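You operate a simulated robot arm through the tools that you are given. There is no shell and no other tool. Be economical: measure what you need, move in short steps, check, and stop when the job is done.

Carry out the task below with a simulated robot arm. There is one attempt and no reset: what you move stays moved.

TASK
Put the memory card labelled "M-36" from the top of the film bench on top of the tall yellow-label box there and the memory card that says "M-25" on top of the narrow yellow-label box there.
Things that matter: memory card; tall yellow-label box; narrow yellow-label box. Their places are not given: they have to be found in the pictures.

It is judged by the outcome, as a careful person would: the job done as asked, and still so three seconds after it is handed in. It fails if anything else is knocked over, pushed out of place, dropped, spilled or broken.

THE ROBOT
A 6-joint arm with a two-finger parallel gripper, fixed in place. Base frame: the origin is at the foot of the arm, x ahead of it, y to its left, z up; the work surface is at about z = 800. Lengths are in mm, angles in rad, forces in N, time in s.
With the tool pointing down near the work surface it reaches from about 260 to 680 mm from the base axis. Its first joint turns from -1.152 to 1.152 rad. Payload 2.9 kg.
Tool frame: the origin (TCP) lies between the finger pads and is the grasp point; the fingertips stand 30 mm ahead of it; z points along the fingers, y is the line along which they close. The gripper opens to 110 mm. The fingers are 20 mm wide and 10 mm thick; the gripper's body (48 by 112 mm) begins 55 mm behind the TCP.
Orientation is that of the tool frame in the base frame, as a unit quaternion [x, y, z, w]. With the fingers straight down and closing along the base's y, the tool's x points along the base's -x, its y along +y and its z along -z.

THE INTERFACE
- The arm moves only by the tool servo_tool. Its argument "moves" is a list of rows, each a list of 7 numbers: the shift along the base's x, y, z in mm, then the turn, a rotation vector about the base's x, y, z in rad, then the gripper command, from -1 (shut) to 1 (fully open), values between in proportion. In form: [[dx, dy, dz, wx, wy, wz, grip], ...]. A call has 1 to 20 rows; each row is the pose to reach, as a shift and turn from the pose commanded when the call began. A row lasts 0.2 s, in which the tool goes at most 50 mm and 0.15 rad; a call with a longer step from one row to the next is refused whole, and so is a gripper value outside its range. A pose out of reach is approached as far as the arm can. The call stops where the force on the tool passes 40 N (or 10 N more than at its start, if that is more) or the arm is blocked; 0.2 s more then pass. The fingers move at their own pace (about 108 mm/s each) and stop on an object; they squeeze with about 23 N. The grip force told is the motor's: it shows also when the fingers shut on nothing. Time passes only in rows, and 0.2 s behind the last, so rows that repeat a pose let the fingers close. It gives the time, the measured TCP pose, the force on the tool (base axes), the opening and the grip force at its end, in the units of the frame above (readings bear some noise).
- Cameras (640 x 400 px; columns grow to the right, rows downward): "scene" is fixed at [88.7, 439.1, 1397.9]; the picture's right is [-0.66, -0.75, 0.00], its down [-0.33, 0.29, -0.90] and it looks along [0.67, -0.60, -0.44] (base axes); focal length 321 px, centre (320, 200). "wrist" rides on the gripper at [-36, 0, -57] in the tool frame; the picture's right is [0.00, -1.00, 0.00], its down [0.97, 0.00, -0.24] and it looks along [0.24, 0.00, 0.97] (tool axes); focal length 218 px, centre (320, 200).
- capture(camera): a new picture of that camera. No time passes.
- pixel_to_xyz(camera, pixels): for up to 12 pixels [column, row] of the newest picture of that camera ("zoom" is the newest enlarged one), the place [x, y, z] in the base frame of the surface seen there, good to about 2 mm. No time passes.
- enlarge(camera, box): a new picture of the part [left, top, right, bottom] of that camera's present view, enlarged. No time passes.
- job_done(): hands the job in; it is judged then, once.

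Work in short steps. Measure before you move; look again where a grasp or a placing could have gone wrong, and mend it. You have 60 turns and 24 pictures in all, the two below and enlarged ones among them. Open the gripper and draw the arm clear of the work before you hand the job in, unless the task says otherwise; then end with one line.

The tools are called after "Call:" as name(argument=value, ...) on one line, values as JSON. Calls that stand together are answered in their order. servo_tool: Moves the arm, as the interface text tells. Its arguments: {"type":"object","properties":{"moves":{"type":"array","items":{"type":"array","items":{"type":"number"}}}},"required":["moves"]} The other tools are called the same way: capture (camera) takes a picture; pixel_to_xyz (camera, pixels) gives the place of the surface under pixels of a picture; enlarge (camera, box) takes an enlarged picture of a part of a camera's view; job_done () hands the job in.

At the start:

```text
t: 0.0
tool_pos: [393.2, 11.4, 1174.6]
ee_rot: [0.0, 1.0, -0.001, 0.0]
force: [0.1, 0.2, -0.8]
gripper_width: 110.2
gripper_force: 0.1
```

scene: 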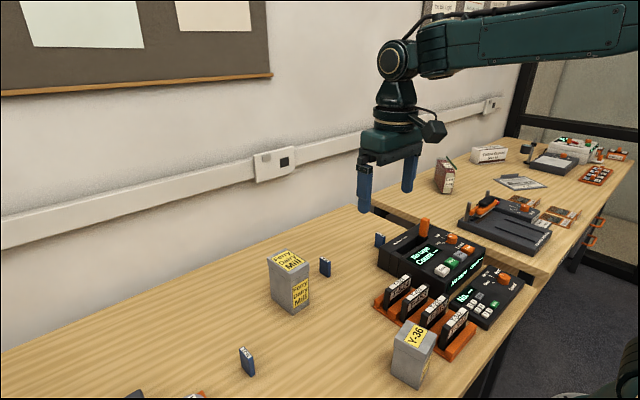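
wrist: 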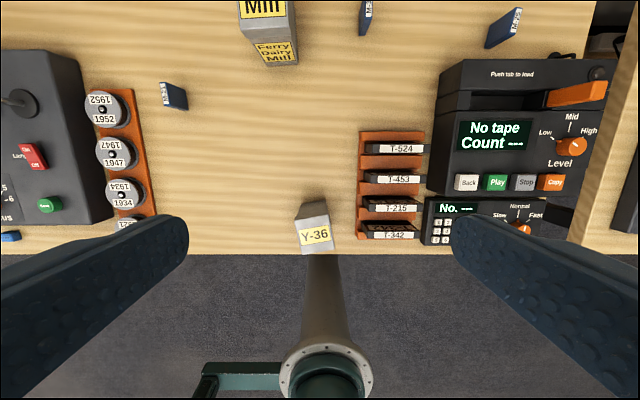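

The wrist picture shows blue cards near (173,95), (365,17), (503,27) and maybe (10,236). I enlarge to read the labels.

Call:
enlarge(camera="wrist", box=[340, 0, 540, 60])

Call:
enlarge(camera="scene", box=[220, 220, 480, 400])

Call:
pixel_to_xyz(camera="wrist", pixels=[[175, 85], [367, 5], [503, 15], [505, 27], [264, 8], [315, 235], [305, 215], [10, 236], [240, 120]])

Call:
pixel_to_xyz(camera="scene", pixels=[[244, 349], [323, 259], [379, 236], [288, 256], [270, 262], [308, 262], [288, 249], [291, 273], [414, 336], [397, 335], [436, 337], [412, 321]])

```text
3.20 times, centred on (440, 30) of wrist
```

zoom: 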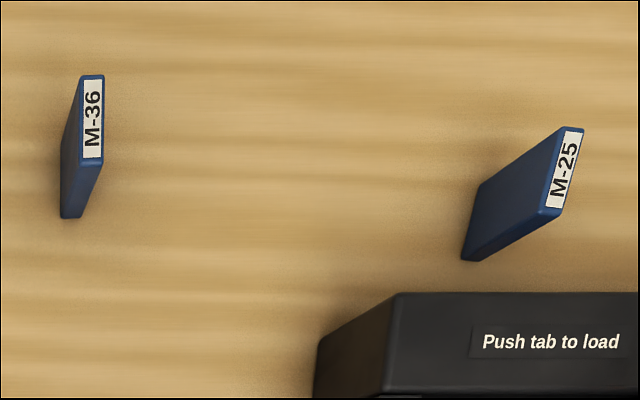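

```text
2.22 times, centred on (350, 310) of scene
```

zoom: 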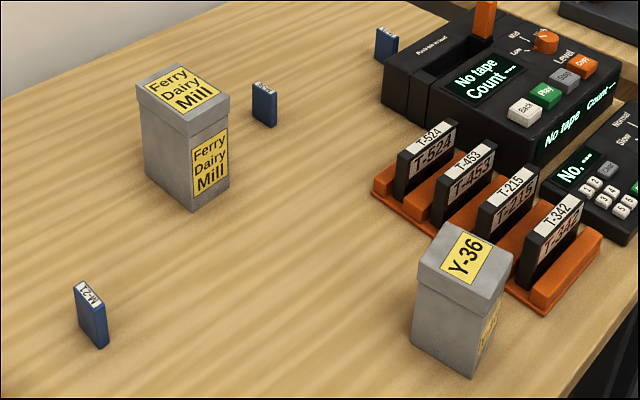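

```text
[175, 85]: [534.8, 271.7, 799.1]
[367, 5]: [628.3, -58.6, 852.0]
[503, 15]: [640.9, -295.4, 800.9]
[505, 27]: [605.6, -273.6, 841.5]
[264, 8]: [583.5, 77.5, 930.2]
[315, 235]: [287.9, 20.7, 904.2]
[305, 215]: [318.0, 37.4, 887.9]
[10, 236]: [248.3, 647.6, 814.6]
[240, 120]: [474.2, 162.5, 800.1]
```

```text
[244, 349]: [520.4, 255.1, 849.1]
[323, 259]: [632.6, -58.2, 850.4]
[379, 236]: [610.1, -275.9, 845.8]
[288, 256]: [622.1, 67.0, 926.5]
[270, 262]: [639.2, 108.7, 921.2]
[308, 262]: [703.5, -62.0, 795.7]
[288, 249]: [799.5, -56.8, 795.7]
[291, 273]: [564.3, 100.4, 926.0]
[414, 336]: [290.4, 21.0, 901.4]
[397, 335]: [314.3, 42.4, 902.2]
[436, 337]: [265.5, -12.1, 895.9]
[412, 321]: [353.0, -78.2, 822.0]
```

Labels read: M-36 at about (630,-58), M-25 at about (607,-275). Boxes: "Ferry Dairy Mill" (top ~928) and "Y-36" (top ~903). I measure their tops and the card ends on the zoomed scene picture.

Call:
pixel_to_xyz(camera="zoom", pixels=[[139, 86], [178, 66], [226, 96], [188, 117], [422, 262], [448, 226], [508, 257], [482, 294], [254, 84], [274, 92], [378, 30], [396, 40]])

Call:
enlarge(camera="scene", box=[420, 100, 640, 240])

```text
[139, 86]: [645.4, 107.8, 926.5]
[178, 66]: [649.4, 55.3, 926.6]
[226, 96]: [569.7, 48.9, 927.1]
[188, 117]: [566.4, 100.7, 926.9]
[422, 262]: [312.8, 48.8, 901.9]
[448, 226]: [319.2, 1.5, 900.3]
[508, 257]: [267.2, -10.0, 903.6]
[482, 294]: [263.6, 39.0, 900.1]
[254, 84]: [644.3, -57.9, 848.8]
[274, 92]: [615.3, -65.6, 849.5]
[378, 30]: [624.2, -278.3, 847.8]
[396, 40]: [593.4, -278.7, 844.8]
```

```text
2.86 times, centred on (530, 170) of scene
```

zoom: 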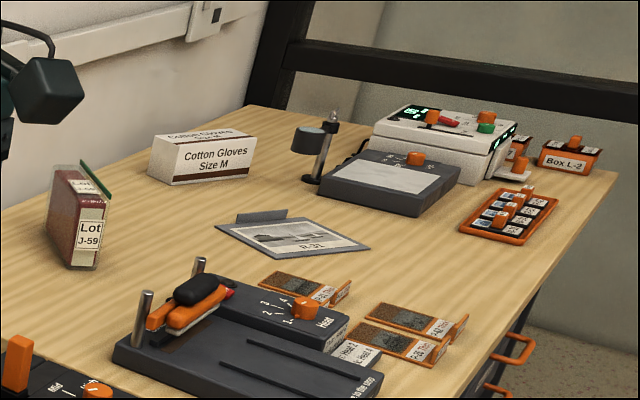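

Tall box = "Ferry Dairy Mill" (centre ~608,78, top 927, 80x53); narrow = "Y-36" (centre ~291,20, top 902, 50x50). I go above M-36 for a closer look.

Call:
servo_tool(moves=[[38, -12, -20, 0, 0, 0, 0.2], [76, -24, -40, 0, 0, 0, 0.2], [114, -36, -60, 0, 0, 0, 0.2], [152, -48, -80, 0, 0, 0, 0.2], [190, -60, -100, 0, 0, 0, 0.2], [228, -70, -125, 0, 0, 0, 0.2], [228, -70, -125, 0, 0, 0, 0.2]])

Call:
capture(camera="wrist")

```text
t: 1.6
tool_pos: [621.6, -58.1, 1049.8]
ee_rot: [0.0, 1.0, 0.0, 0.0]
force: [0.5, -0.9, -0.2]
gripper_width: 66.0
gripper_force: 0.1
```

```text
18 pictures are left
```

wrist: 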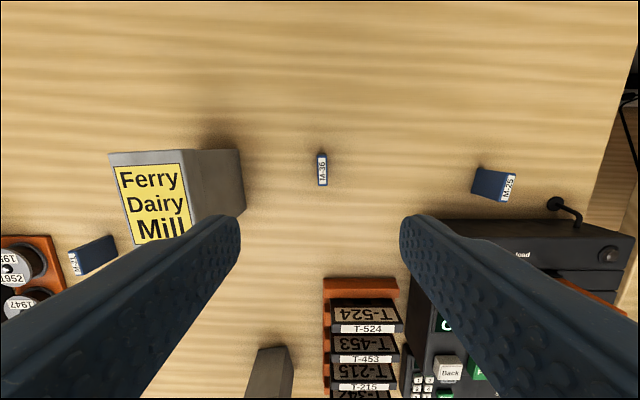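

Call:
enlarge(camera="wrist", box=[280, 130, 376, 190])

Call:
pixel_to_xyz(camera="wrist", pixels=[[321, 155], [322, 183], [318, 170], [326, 168], [509, 175], [505, 199], [503, 186], [514, 188], [440, 225], [470, 225], [500, 225]])

```text
6.67 times, centred on (328, 160) of wrist
```

zoom: 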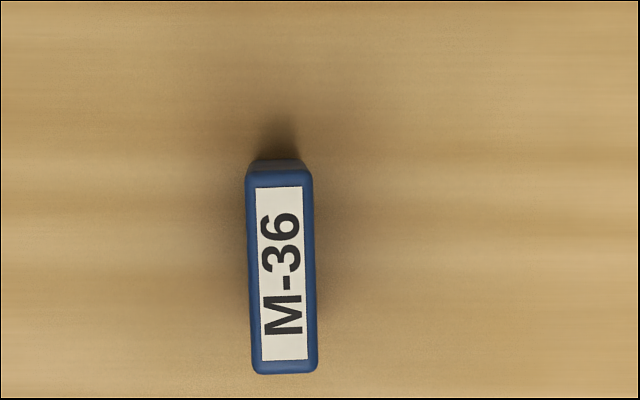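

```text
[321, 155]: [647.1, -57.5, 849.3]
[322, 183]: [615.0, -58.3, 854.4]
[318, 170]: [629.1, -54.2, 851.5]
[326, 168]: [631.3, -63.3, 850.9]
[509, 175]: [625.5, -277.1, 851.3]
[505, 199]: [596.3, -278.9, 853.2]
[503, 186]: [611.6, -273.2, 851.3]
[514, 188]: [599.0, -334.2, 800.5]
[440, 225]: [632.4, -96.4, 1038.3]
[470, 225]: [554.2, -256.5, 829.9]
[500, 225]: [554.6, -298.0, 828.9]
```

M-36 centre is (630.5,-58.8), top ~850, aligned with x. I descend to z≈842 and close.

Call:
servo_tool(moves=[[9, -0.7, -45, 0, 0, 0, 0.0], [9, -0.7, -90, 0, 0, 0, 0.0], [9, -0.7, -135, 0, 0, 0, 0.0], [9, -0.7, -170, 0, 0, 0, 0.0], [9, -0.7, -195, 0, 0, 0, 0.0], [9, -0.7, -207, 0, 0, 0, 0.0], [9, -0.7, -207, 0, 0, 0, 0.0], [9, -0.7, -207, 0, 0, 0, -1], [9, -0.7, -207, 0, 0, 0, -1], [9, -0.7, -207, 0, 0, 0, -1]])

```text
t: 3.8
tool_pos: [630.7, -59.4, 842.5]
ee_rot: [0.0, 1.0, 0.0, 0.0]
force: [-0.5, 0.2, 0.6]
gripper_width: 11.4
gripper_force: 22.4
```

Held (11.4 mm). Lift, carry to above the tall box.

Call:
servo_tool(moves=[[0, 0, 40, 0, 0, 0, -1], [0, 0, 85, 0, 0, 0, -1], [0, 0, 130, 0, 0, 0, -1], [0, 0, 165, 0, 0, 0, -1], [-5, 35, 165, 0, 0, 0, -1], [-12, 75, 165, 0, 0, 0, -1], [-18, 110, 165, 0, 0, 0, -1], [-22.5, 137, 165, 0, 0, 0, -1], [-22.5, 137, 165, 0, 0, 0, -1]])

Call:
capture(camera="wrist")

Call:
enlarge(camera="scene", box=[220, 190, 380, 330])

```text
t: 5.8
tool_pos: [608.0, 79.1, 1005.9]
ee_rot: [-0.001, 1.0, 0.0, 0.0]
force: [0.2, -0.8, 0.0]
gripper_width: 11.5
gripper_force: 23.0
```

```text
16 pictures are left
```

wrist: 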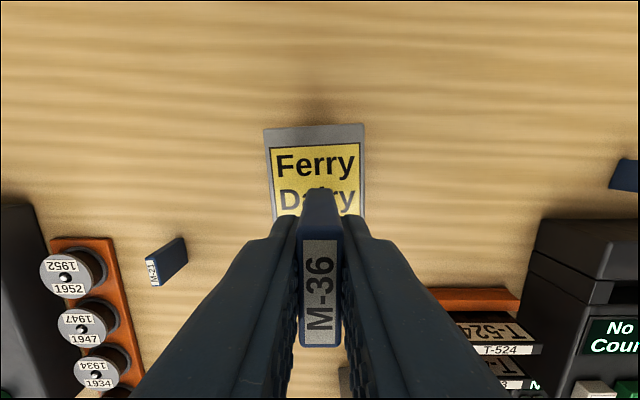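

```text
2.86 times, centred on (300, 260) of scene
```

zoom: 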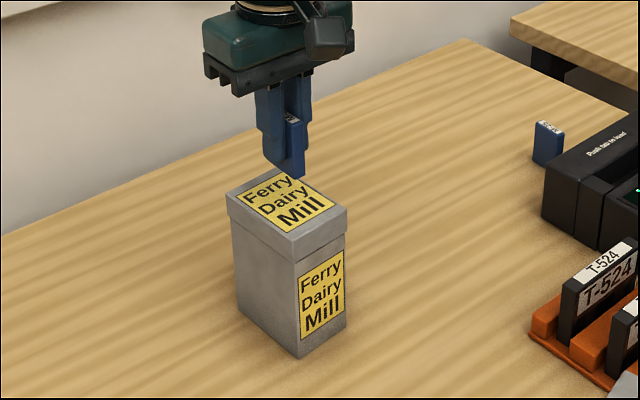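

Centred. Lower to just above the box top (contact expected near tool z≈969).

Call:
servo_tool(moves=[[0, 0, -20, 0, 0, 0, -1], [0, 0, -32, 0, 0, 0, -1], [0, 0, -34, 0, 0, 0, -1], [0, 0, -34, 0, 0, 0, -1]])

Call:
pixel_to_xyz(camera="wrist", pixels=[[300, 165], [320, 165], [340, 165], [280, 140], [350, 140]])

```text
t: 6.8
tool_pos: [607.9, 79.0, 973.0]
ee_rot: [0.0, 1.0, 0.001, 0.002]
force: [-0.4, -0.4, 3.2]
gripper_width: 11.4
gripper_force: 22.9
```

```text
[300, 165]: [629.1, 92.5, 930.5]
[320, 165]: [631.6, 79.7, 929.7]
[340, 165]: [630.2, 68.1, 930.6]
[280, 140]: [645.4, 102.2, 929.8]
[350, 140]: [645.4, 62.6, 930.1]
```

Force 3.2 N up: just touching (top ~930). Nudge 0.5 mm, release partway, and rise.

Call:
servo_tool(moves=[[0, 0, -0.5, 0, 0, 0, -1], [0, 0, -0.5, 0, 0, 0, -0.6], [0, 0, -0.5, 0, 0, 0, -0.4], [0, 0, -0.5, 0, 0, 0, -0.4], [0, 0, 20, 0, 0, 0, -0.4], [0, 0, 50, 0, 0, 0, -0.4], [0, 0, 90, 0, 0, 0, -0.4], [0, 0, 90, 0, 0, 0, -0.4]])

Call:
capture(camera="wrist")

```text
t: 8.6
tool_pos: [607.1, 78.3, 1062.5]
ee_rot: [0.0, 1.0, 0.0, 0.0]
force: [0.3, 0.0, -0.5]
gripper_width: 33.2
gripper_force: 0.0
```

```text
14 pictures are left
```

wrist: 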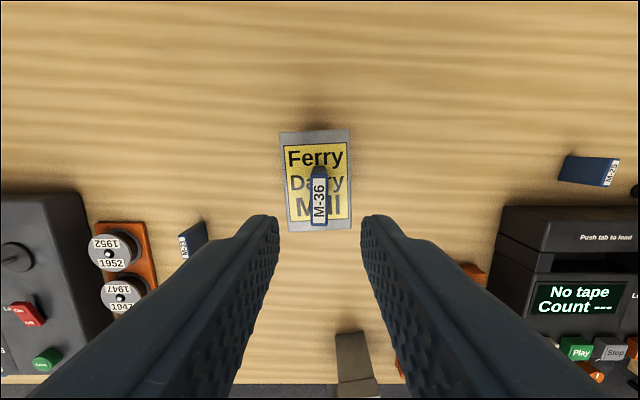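

M-36 stands on the tall box. Now go above M-25.

Call:
servo_tool(moves=[[0, -45, 0, 0, 0, 0, -0.4], [0, -90, 0, 0, 0, 0, -0.4], [0, -135, 0, 0, 0, 0, -0.4], [0, -180, -10, 0, 0, 0, -0.4], [0, -225, -40, 0, 0, 0, -0.4], [0, -265, -60, 0, 0, 0, -0.4], [0, -305, -80, 0, 0, 0, -0.4], [0, -335, -100, 0, 0, 0, -0.4], [0, -356, -110, 0, 0, 0, -0.4], [0, -356, -110, 0, 0, 0, -0.4]])

Call:
capture(camera="wrist")

```text
refused: row 5 steps farther than a row can; nothing moved
```

```text
13 pictures are left
```

wrist: 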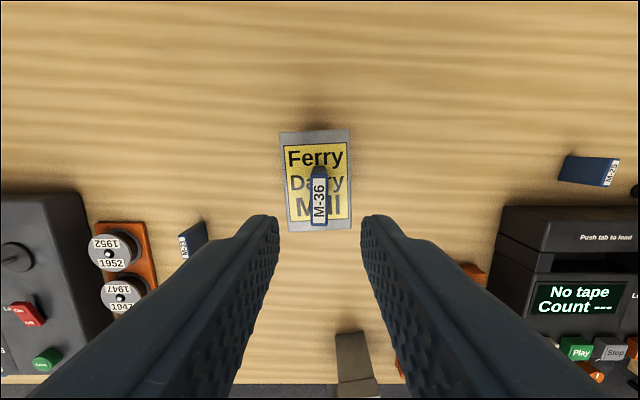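

Refused for step length; resend with smaller steps.

Call:
servo_tool(moves=[[0, -40, 0, 0, 0, 0, -0.4], [0, -80, 0, 0, 0, 0, -0.4], [0, -120, 0, 0, 0, 0, -0.4], [0, -160, -10, 0, 0, 0, -0.4], [0, -200, -30, 0, 0, 0, -0.4], [0, -240, -50, 0, 0, 0, -0.4], [0, -280, -70, 0, 0, 0, -0.4], [0, -320, -90, 0, 0, 0, -0.4], [0, -356, -110, 0, 0, 0, -0.4], [0, -356, -110, 0, 0, 0, -0.4]])

Call:
capture(camera="wrist")

```text
t: 10.8
tool_pos: [607.8, -281.2, 954.1]
ee_rot: [0.0, 1.0, 0.0, 0.0]
force: [-0.4, -0.1, 0.0]
gripper_width: 33.0
gripper_force: 0.0
```

```text
12 pictures are left
```

wrist: 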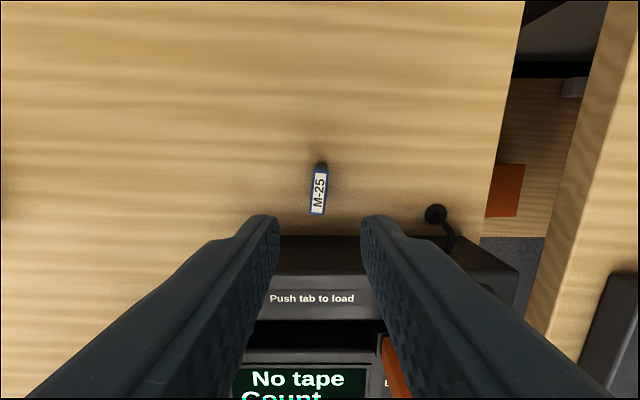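

Call:
enlarge(camera="wrist", box=[256, 150, 416, 250])

Call:
pixel_to_xyz(camera="wrist", pixels=[[321, 168], [316, 212], [313, 190], [325, 191], [300, 240], [300, 260], [300, 285], [340, 240], [340, 285], [436, 208], [345, 230]])

```text
4.00 times, centred on (336, 200) of wrist
```

zoom: 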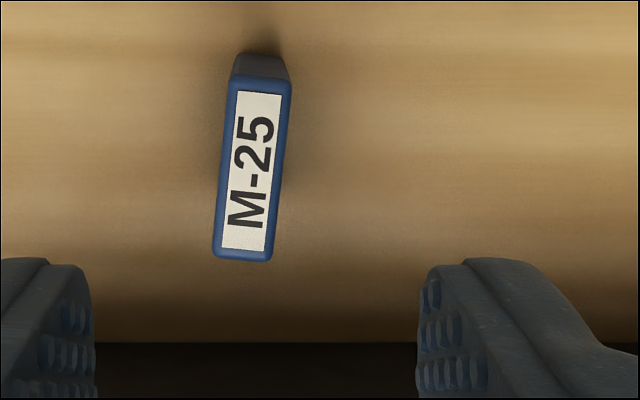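

```text
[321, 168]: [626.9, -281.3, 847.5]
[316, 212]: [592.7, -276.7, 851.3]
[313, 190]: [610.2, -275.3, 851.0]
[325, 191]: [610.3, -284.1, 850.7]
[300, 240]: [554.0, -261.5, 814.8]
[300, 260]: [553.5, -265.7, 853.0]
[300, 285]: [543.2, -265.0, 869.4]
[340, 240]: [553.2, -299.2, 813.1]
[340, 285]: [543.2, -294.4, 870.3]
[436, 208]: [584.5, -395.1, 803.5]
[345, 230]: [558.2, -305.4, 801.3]
```

M-25 centre is (610,-279.7), turned about -0.13 rad; the machine's rear face is at x≈553, clear. I turn the tool -0.13, descend and grip.

Call:
servo_tool(moves=[[2, 0, -30, 0, 0, -0.13, -0.4], [2, 0, -60, 0, 0, -0.13, -0.4], [2, 0, -85, 0, 0, -0.13, -0.4], [2, 0, -85, 0, 0, -0.13, -0.4]])

Call:
enlarge(camera="wrist", box=[240, 150, 400, 250])

```text
t: 11.8
tool_pos: [609.8, -278.2, 868.5]
ee_rot: [0.065, 0.998, 0.001, 0.001]
force: [-0.1, -1.1, 0.6]
gripper_width: 33.2
gripper_force: 0.0
```

```text
4.00 times, centred on (320, 200) of wrist
```

zoom: 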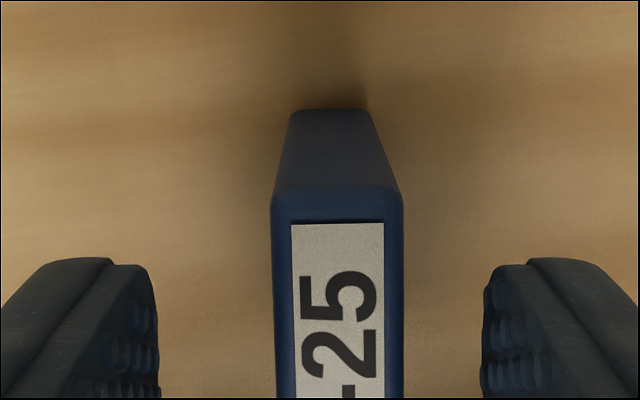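

Aligned and between the fingers. Lower the rest (-26) and close.

Call:
servo_tool(moves=[[0, -1, -14, 0, 0, 0, -0.4], [0, -1, -25.5, 0, 0, 0, -0.4], [0, -1, -25.5, 0, 0, 0, -0.4], [0, -1, -25.5, 0, 0, 0, -1], [0, -1, -25.5, 0, 0, 0, -1], [0, -1, -25.5, 0, 0, 0, -1]])

```text
t: 13.2
tool_pos: [609.3, -278.5, 842.4]
ee_rot: [0.065, 0.998, 0.0, 0.0]
force: [0.2, -0.3, -0.7]
gripper_width: 11.3
gripper_force: 23.1
```

Held. Lift high (above machine and cartridges) first.

Call:
servo_tool(moves=[[0, 0, 45, 0, 0, 0, -1], [0, 0, 90, 0, 0, 0, -1], [0, 0, 135, 0, 0, 0, -1], [0, 0, 180, 0, 0, 0, -1], [0, 0, 220, 0, 0, 0, -1], [-29, 27, 220, 0, 0, 0.03, -1], [-58, 54, 220, 0, 0, 0.06, -1], [-87, 82, 220, 0, 0, 0.09, -1], [-116, 109, 220, 0, 0, 0.12, -1], [-145, 136, 220, 0, 0, 0.15, -1], [-174, 163, 220, 0, 0, 0.18, -1], [-203, 190, 220, 0, 0, 0.21, -1], [-232, 218, 220, 0, 0, 0.24, -1], [-261, 245, 220, 0, 0, 0.27, -1], [-290, 272, 220, 0, 0, 0.3, -1], [-318, 299, 220, 0, 0, 0.33, -1], [-318, 299, 220, 0, 0, 0.33, -1]])

Call:
capture(camera="wrist")

Call:
enlarge(camera="scene", box=[220, 190, 500, 400])

```text
t: 16.8
tool_pos: [291.3, 19.6, 1063.6]
ee_rot: [-0.099, 0.995, 0.0, 0.0]
force: [-1.0, 0.3, 0.5]
gripper_width: 10.8
gripper_force: 23.1
out of reach, approached as far as the arm can: row 4, 5
```

```text
9 pictures are left
```

wrist: 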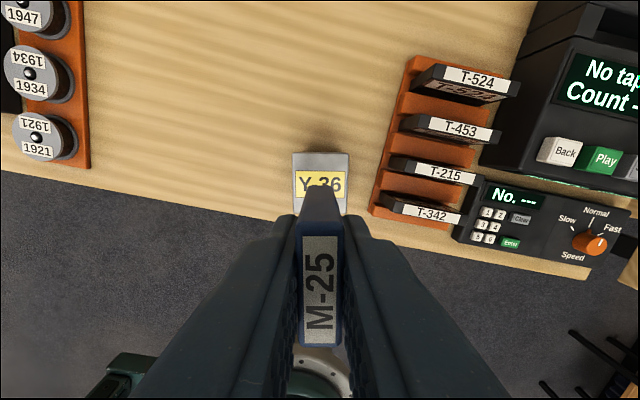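

```text
1.90 times, centred on (360, 295) of scene
```

zoom: 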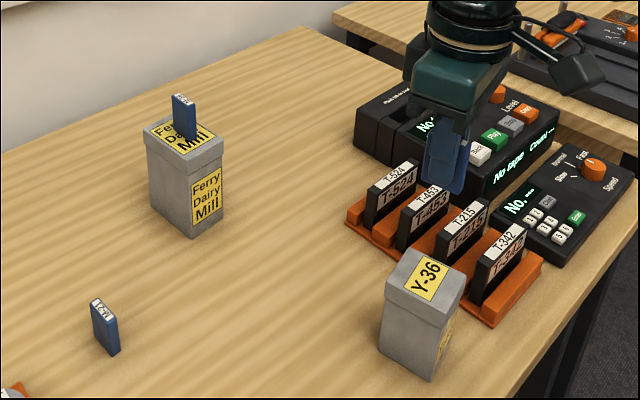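

Tool aligned with the Y-36 box. Measure its top once more from this picture.

Call:
pixel_to_xyz(camera="wrist", pixels=[[296, 157], [346, 157], [296, 185], [345, 185], [297, 208], [343, 208], [320, 160]])

```text
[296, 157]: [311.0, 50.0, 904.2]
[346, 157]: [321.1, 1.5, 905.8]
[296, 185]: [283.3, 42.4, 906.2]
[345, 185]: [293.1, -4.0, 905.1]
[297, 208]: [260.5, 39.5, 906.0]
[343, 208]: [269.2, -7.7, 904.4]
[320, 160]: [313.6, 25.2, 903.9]
```

Centre (290.5,21), top ≈905: contact expected at tool z≈947. Lower to about 949.

Call:
servo_tool(moves=[[0, 1, -45, 0, 0, 0, -1], [0, 1, -85, 0, 0, 0, -1], [0, 1, -105, 0, 0, 0, -1], [0, 1, -112, 0, 0, 0, -1], [0, 1, -112, 0, 0, 0, -1]])

```text
t: 18.0
tool_pos: [290.8, 22.0, 949.7]
ee_rot: [-0.101, 0.995, 0.0, 0.0]
force: [-0.2, -0.1, -0.4]
gripper_width: 11.1
gripper_force: 22.3
```

No contact yet; creep down 2 mm.

Call:
servo_tool(moves=[[0, 0, -1, 0, 0, 0, -1], [0, 0, -2, 0, 0, 0, -1], [0, 0, -2, 0, 0, 0, -1]])

```text
t: 18.8
tool_pos: [290.8, 21.0, 949.2]
ee_rot: [-0.1, 0.995, 0.0, 0.0]
force: [-0.5, 0.7, -0.2]
gripper_width: 11.3
gripper_force: 23.2
```

Call:
servo_tool(moves=[[0, 0, -0.7, 0, 0, 0, -1], [0, 0, -1.4, 0, 0, 0, -1], [0, 0, -1.4, 0, 0, 0, -1]])

```text
t: 19.6
tool_pos: [289.9, 20.9, 947.8]
ee_rot: [-0.1, 0.995, 0.0, 0.001]
force: [-0.5, -0.3, -0.7]
gripper_width: 11.2
gripper_force: 23.6
```

Call:
servo_tool(moves=[[0, 0, -0.7, 0, 0, 0, -1], [0, 0, -1.4, 0, 0, 0, -1], [0, 0, -1.4, 0, 0, 0, -1]])

Call:
enlarge(camera="scene", box=[360, 250, 480, 400])

```text
t: 20.4
tool_pos: [291.8, 20.2, 948.4]
ee_rot: [-0.099, 0.995, 0.0, 0.0]
force: [-4.5, -2.5, 21.7]
gripper_width: 11.2
gripper_force: 23.2
```

```text
2.67 times, centred on (420, 325) of scene
```

zoom: 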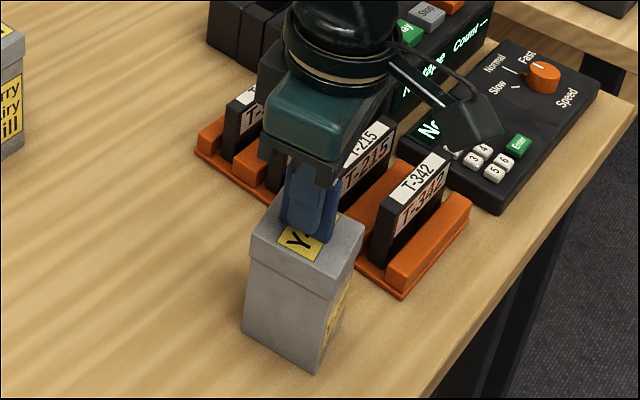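

Contact (21.7 N). Ease up 0.7 mm, open, and rise.

Call:
servo_tool(moves=[[0, 0, 0.7, 0, 0, 0, -1], [0, 0, 0.7, 0, 0, 0, -0.6], [0, 0, 0.7, 0, 0, 0, -0.4], [0, 0, 0.7, 0, 0, 0, -0.4], [0, 0, 20, 0, 0, 0, -0.4], [0, 0, 50, 0, 0, 0, -0.4], [0, 0, 90, 0, 0, 0, -0.4], [0, 0, 130, 0, 0, 0, -0.4], [40, 0, 160, 0, 0, 0, -0.4], [80, 0, 190, 0, 0, 0, 0], [80, 0, 190, 0, 0, 0, 0]])

Call:
capture(camera="scene")

Call:
enlarge(camera="scene", box=[220, 190, 500, 400])

```text
t: 22.8
tool_pos: [371.6, 20.2, 1134.3]
ee_rot: [-0.099, 0.995, 0.0, 0.001]
force: [-1.5, 0.3, 0.0]
gripper_width: 55.2
gripper_force: 0.0
```

```text
6 pictures are left
```

scene: 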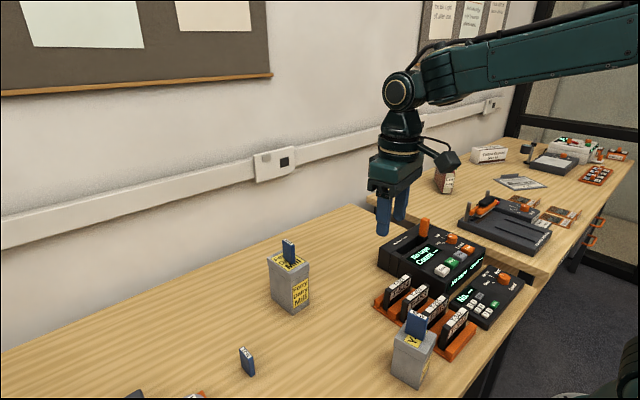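

```text
1.90 times, centred on (360, 295) of scene
```

zoom: 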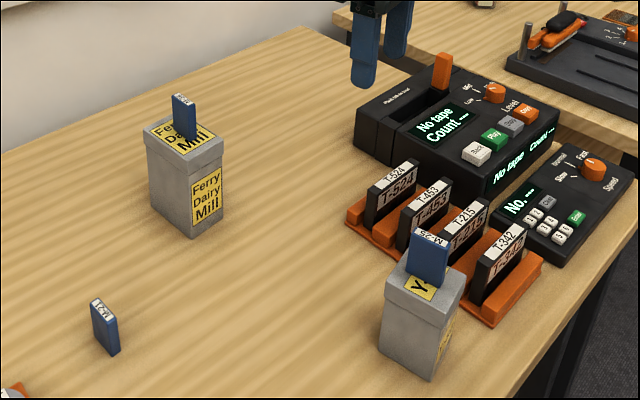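

Both cards stand on their boxes, nothing else has moved, and the arm is clear with the gripper open.

Call:
job_done()

```text
The job is handed in.
```

M-36 is standing on the tall yellow-label box (Ferry Dairy Mill) and M-25 is standing on the narrow one (Y-36); the job is handed in.
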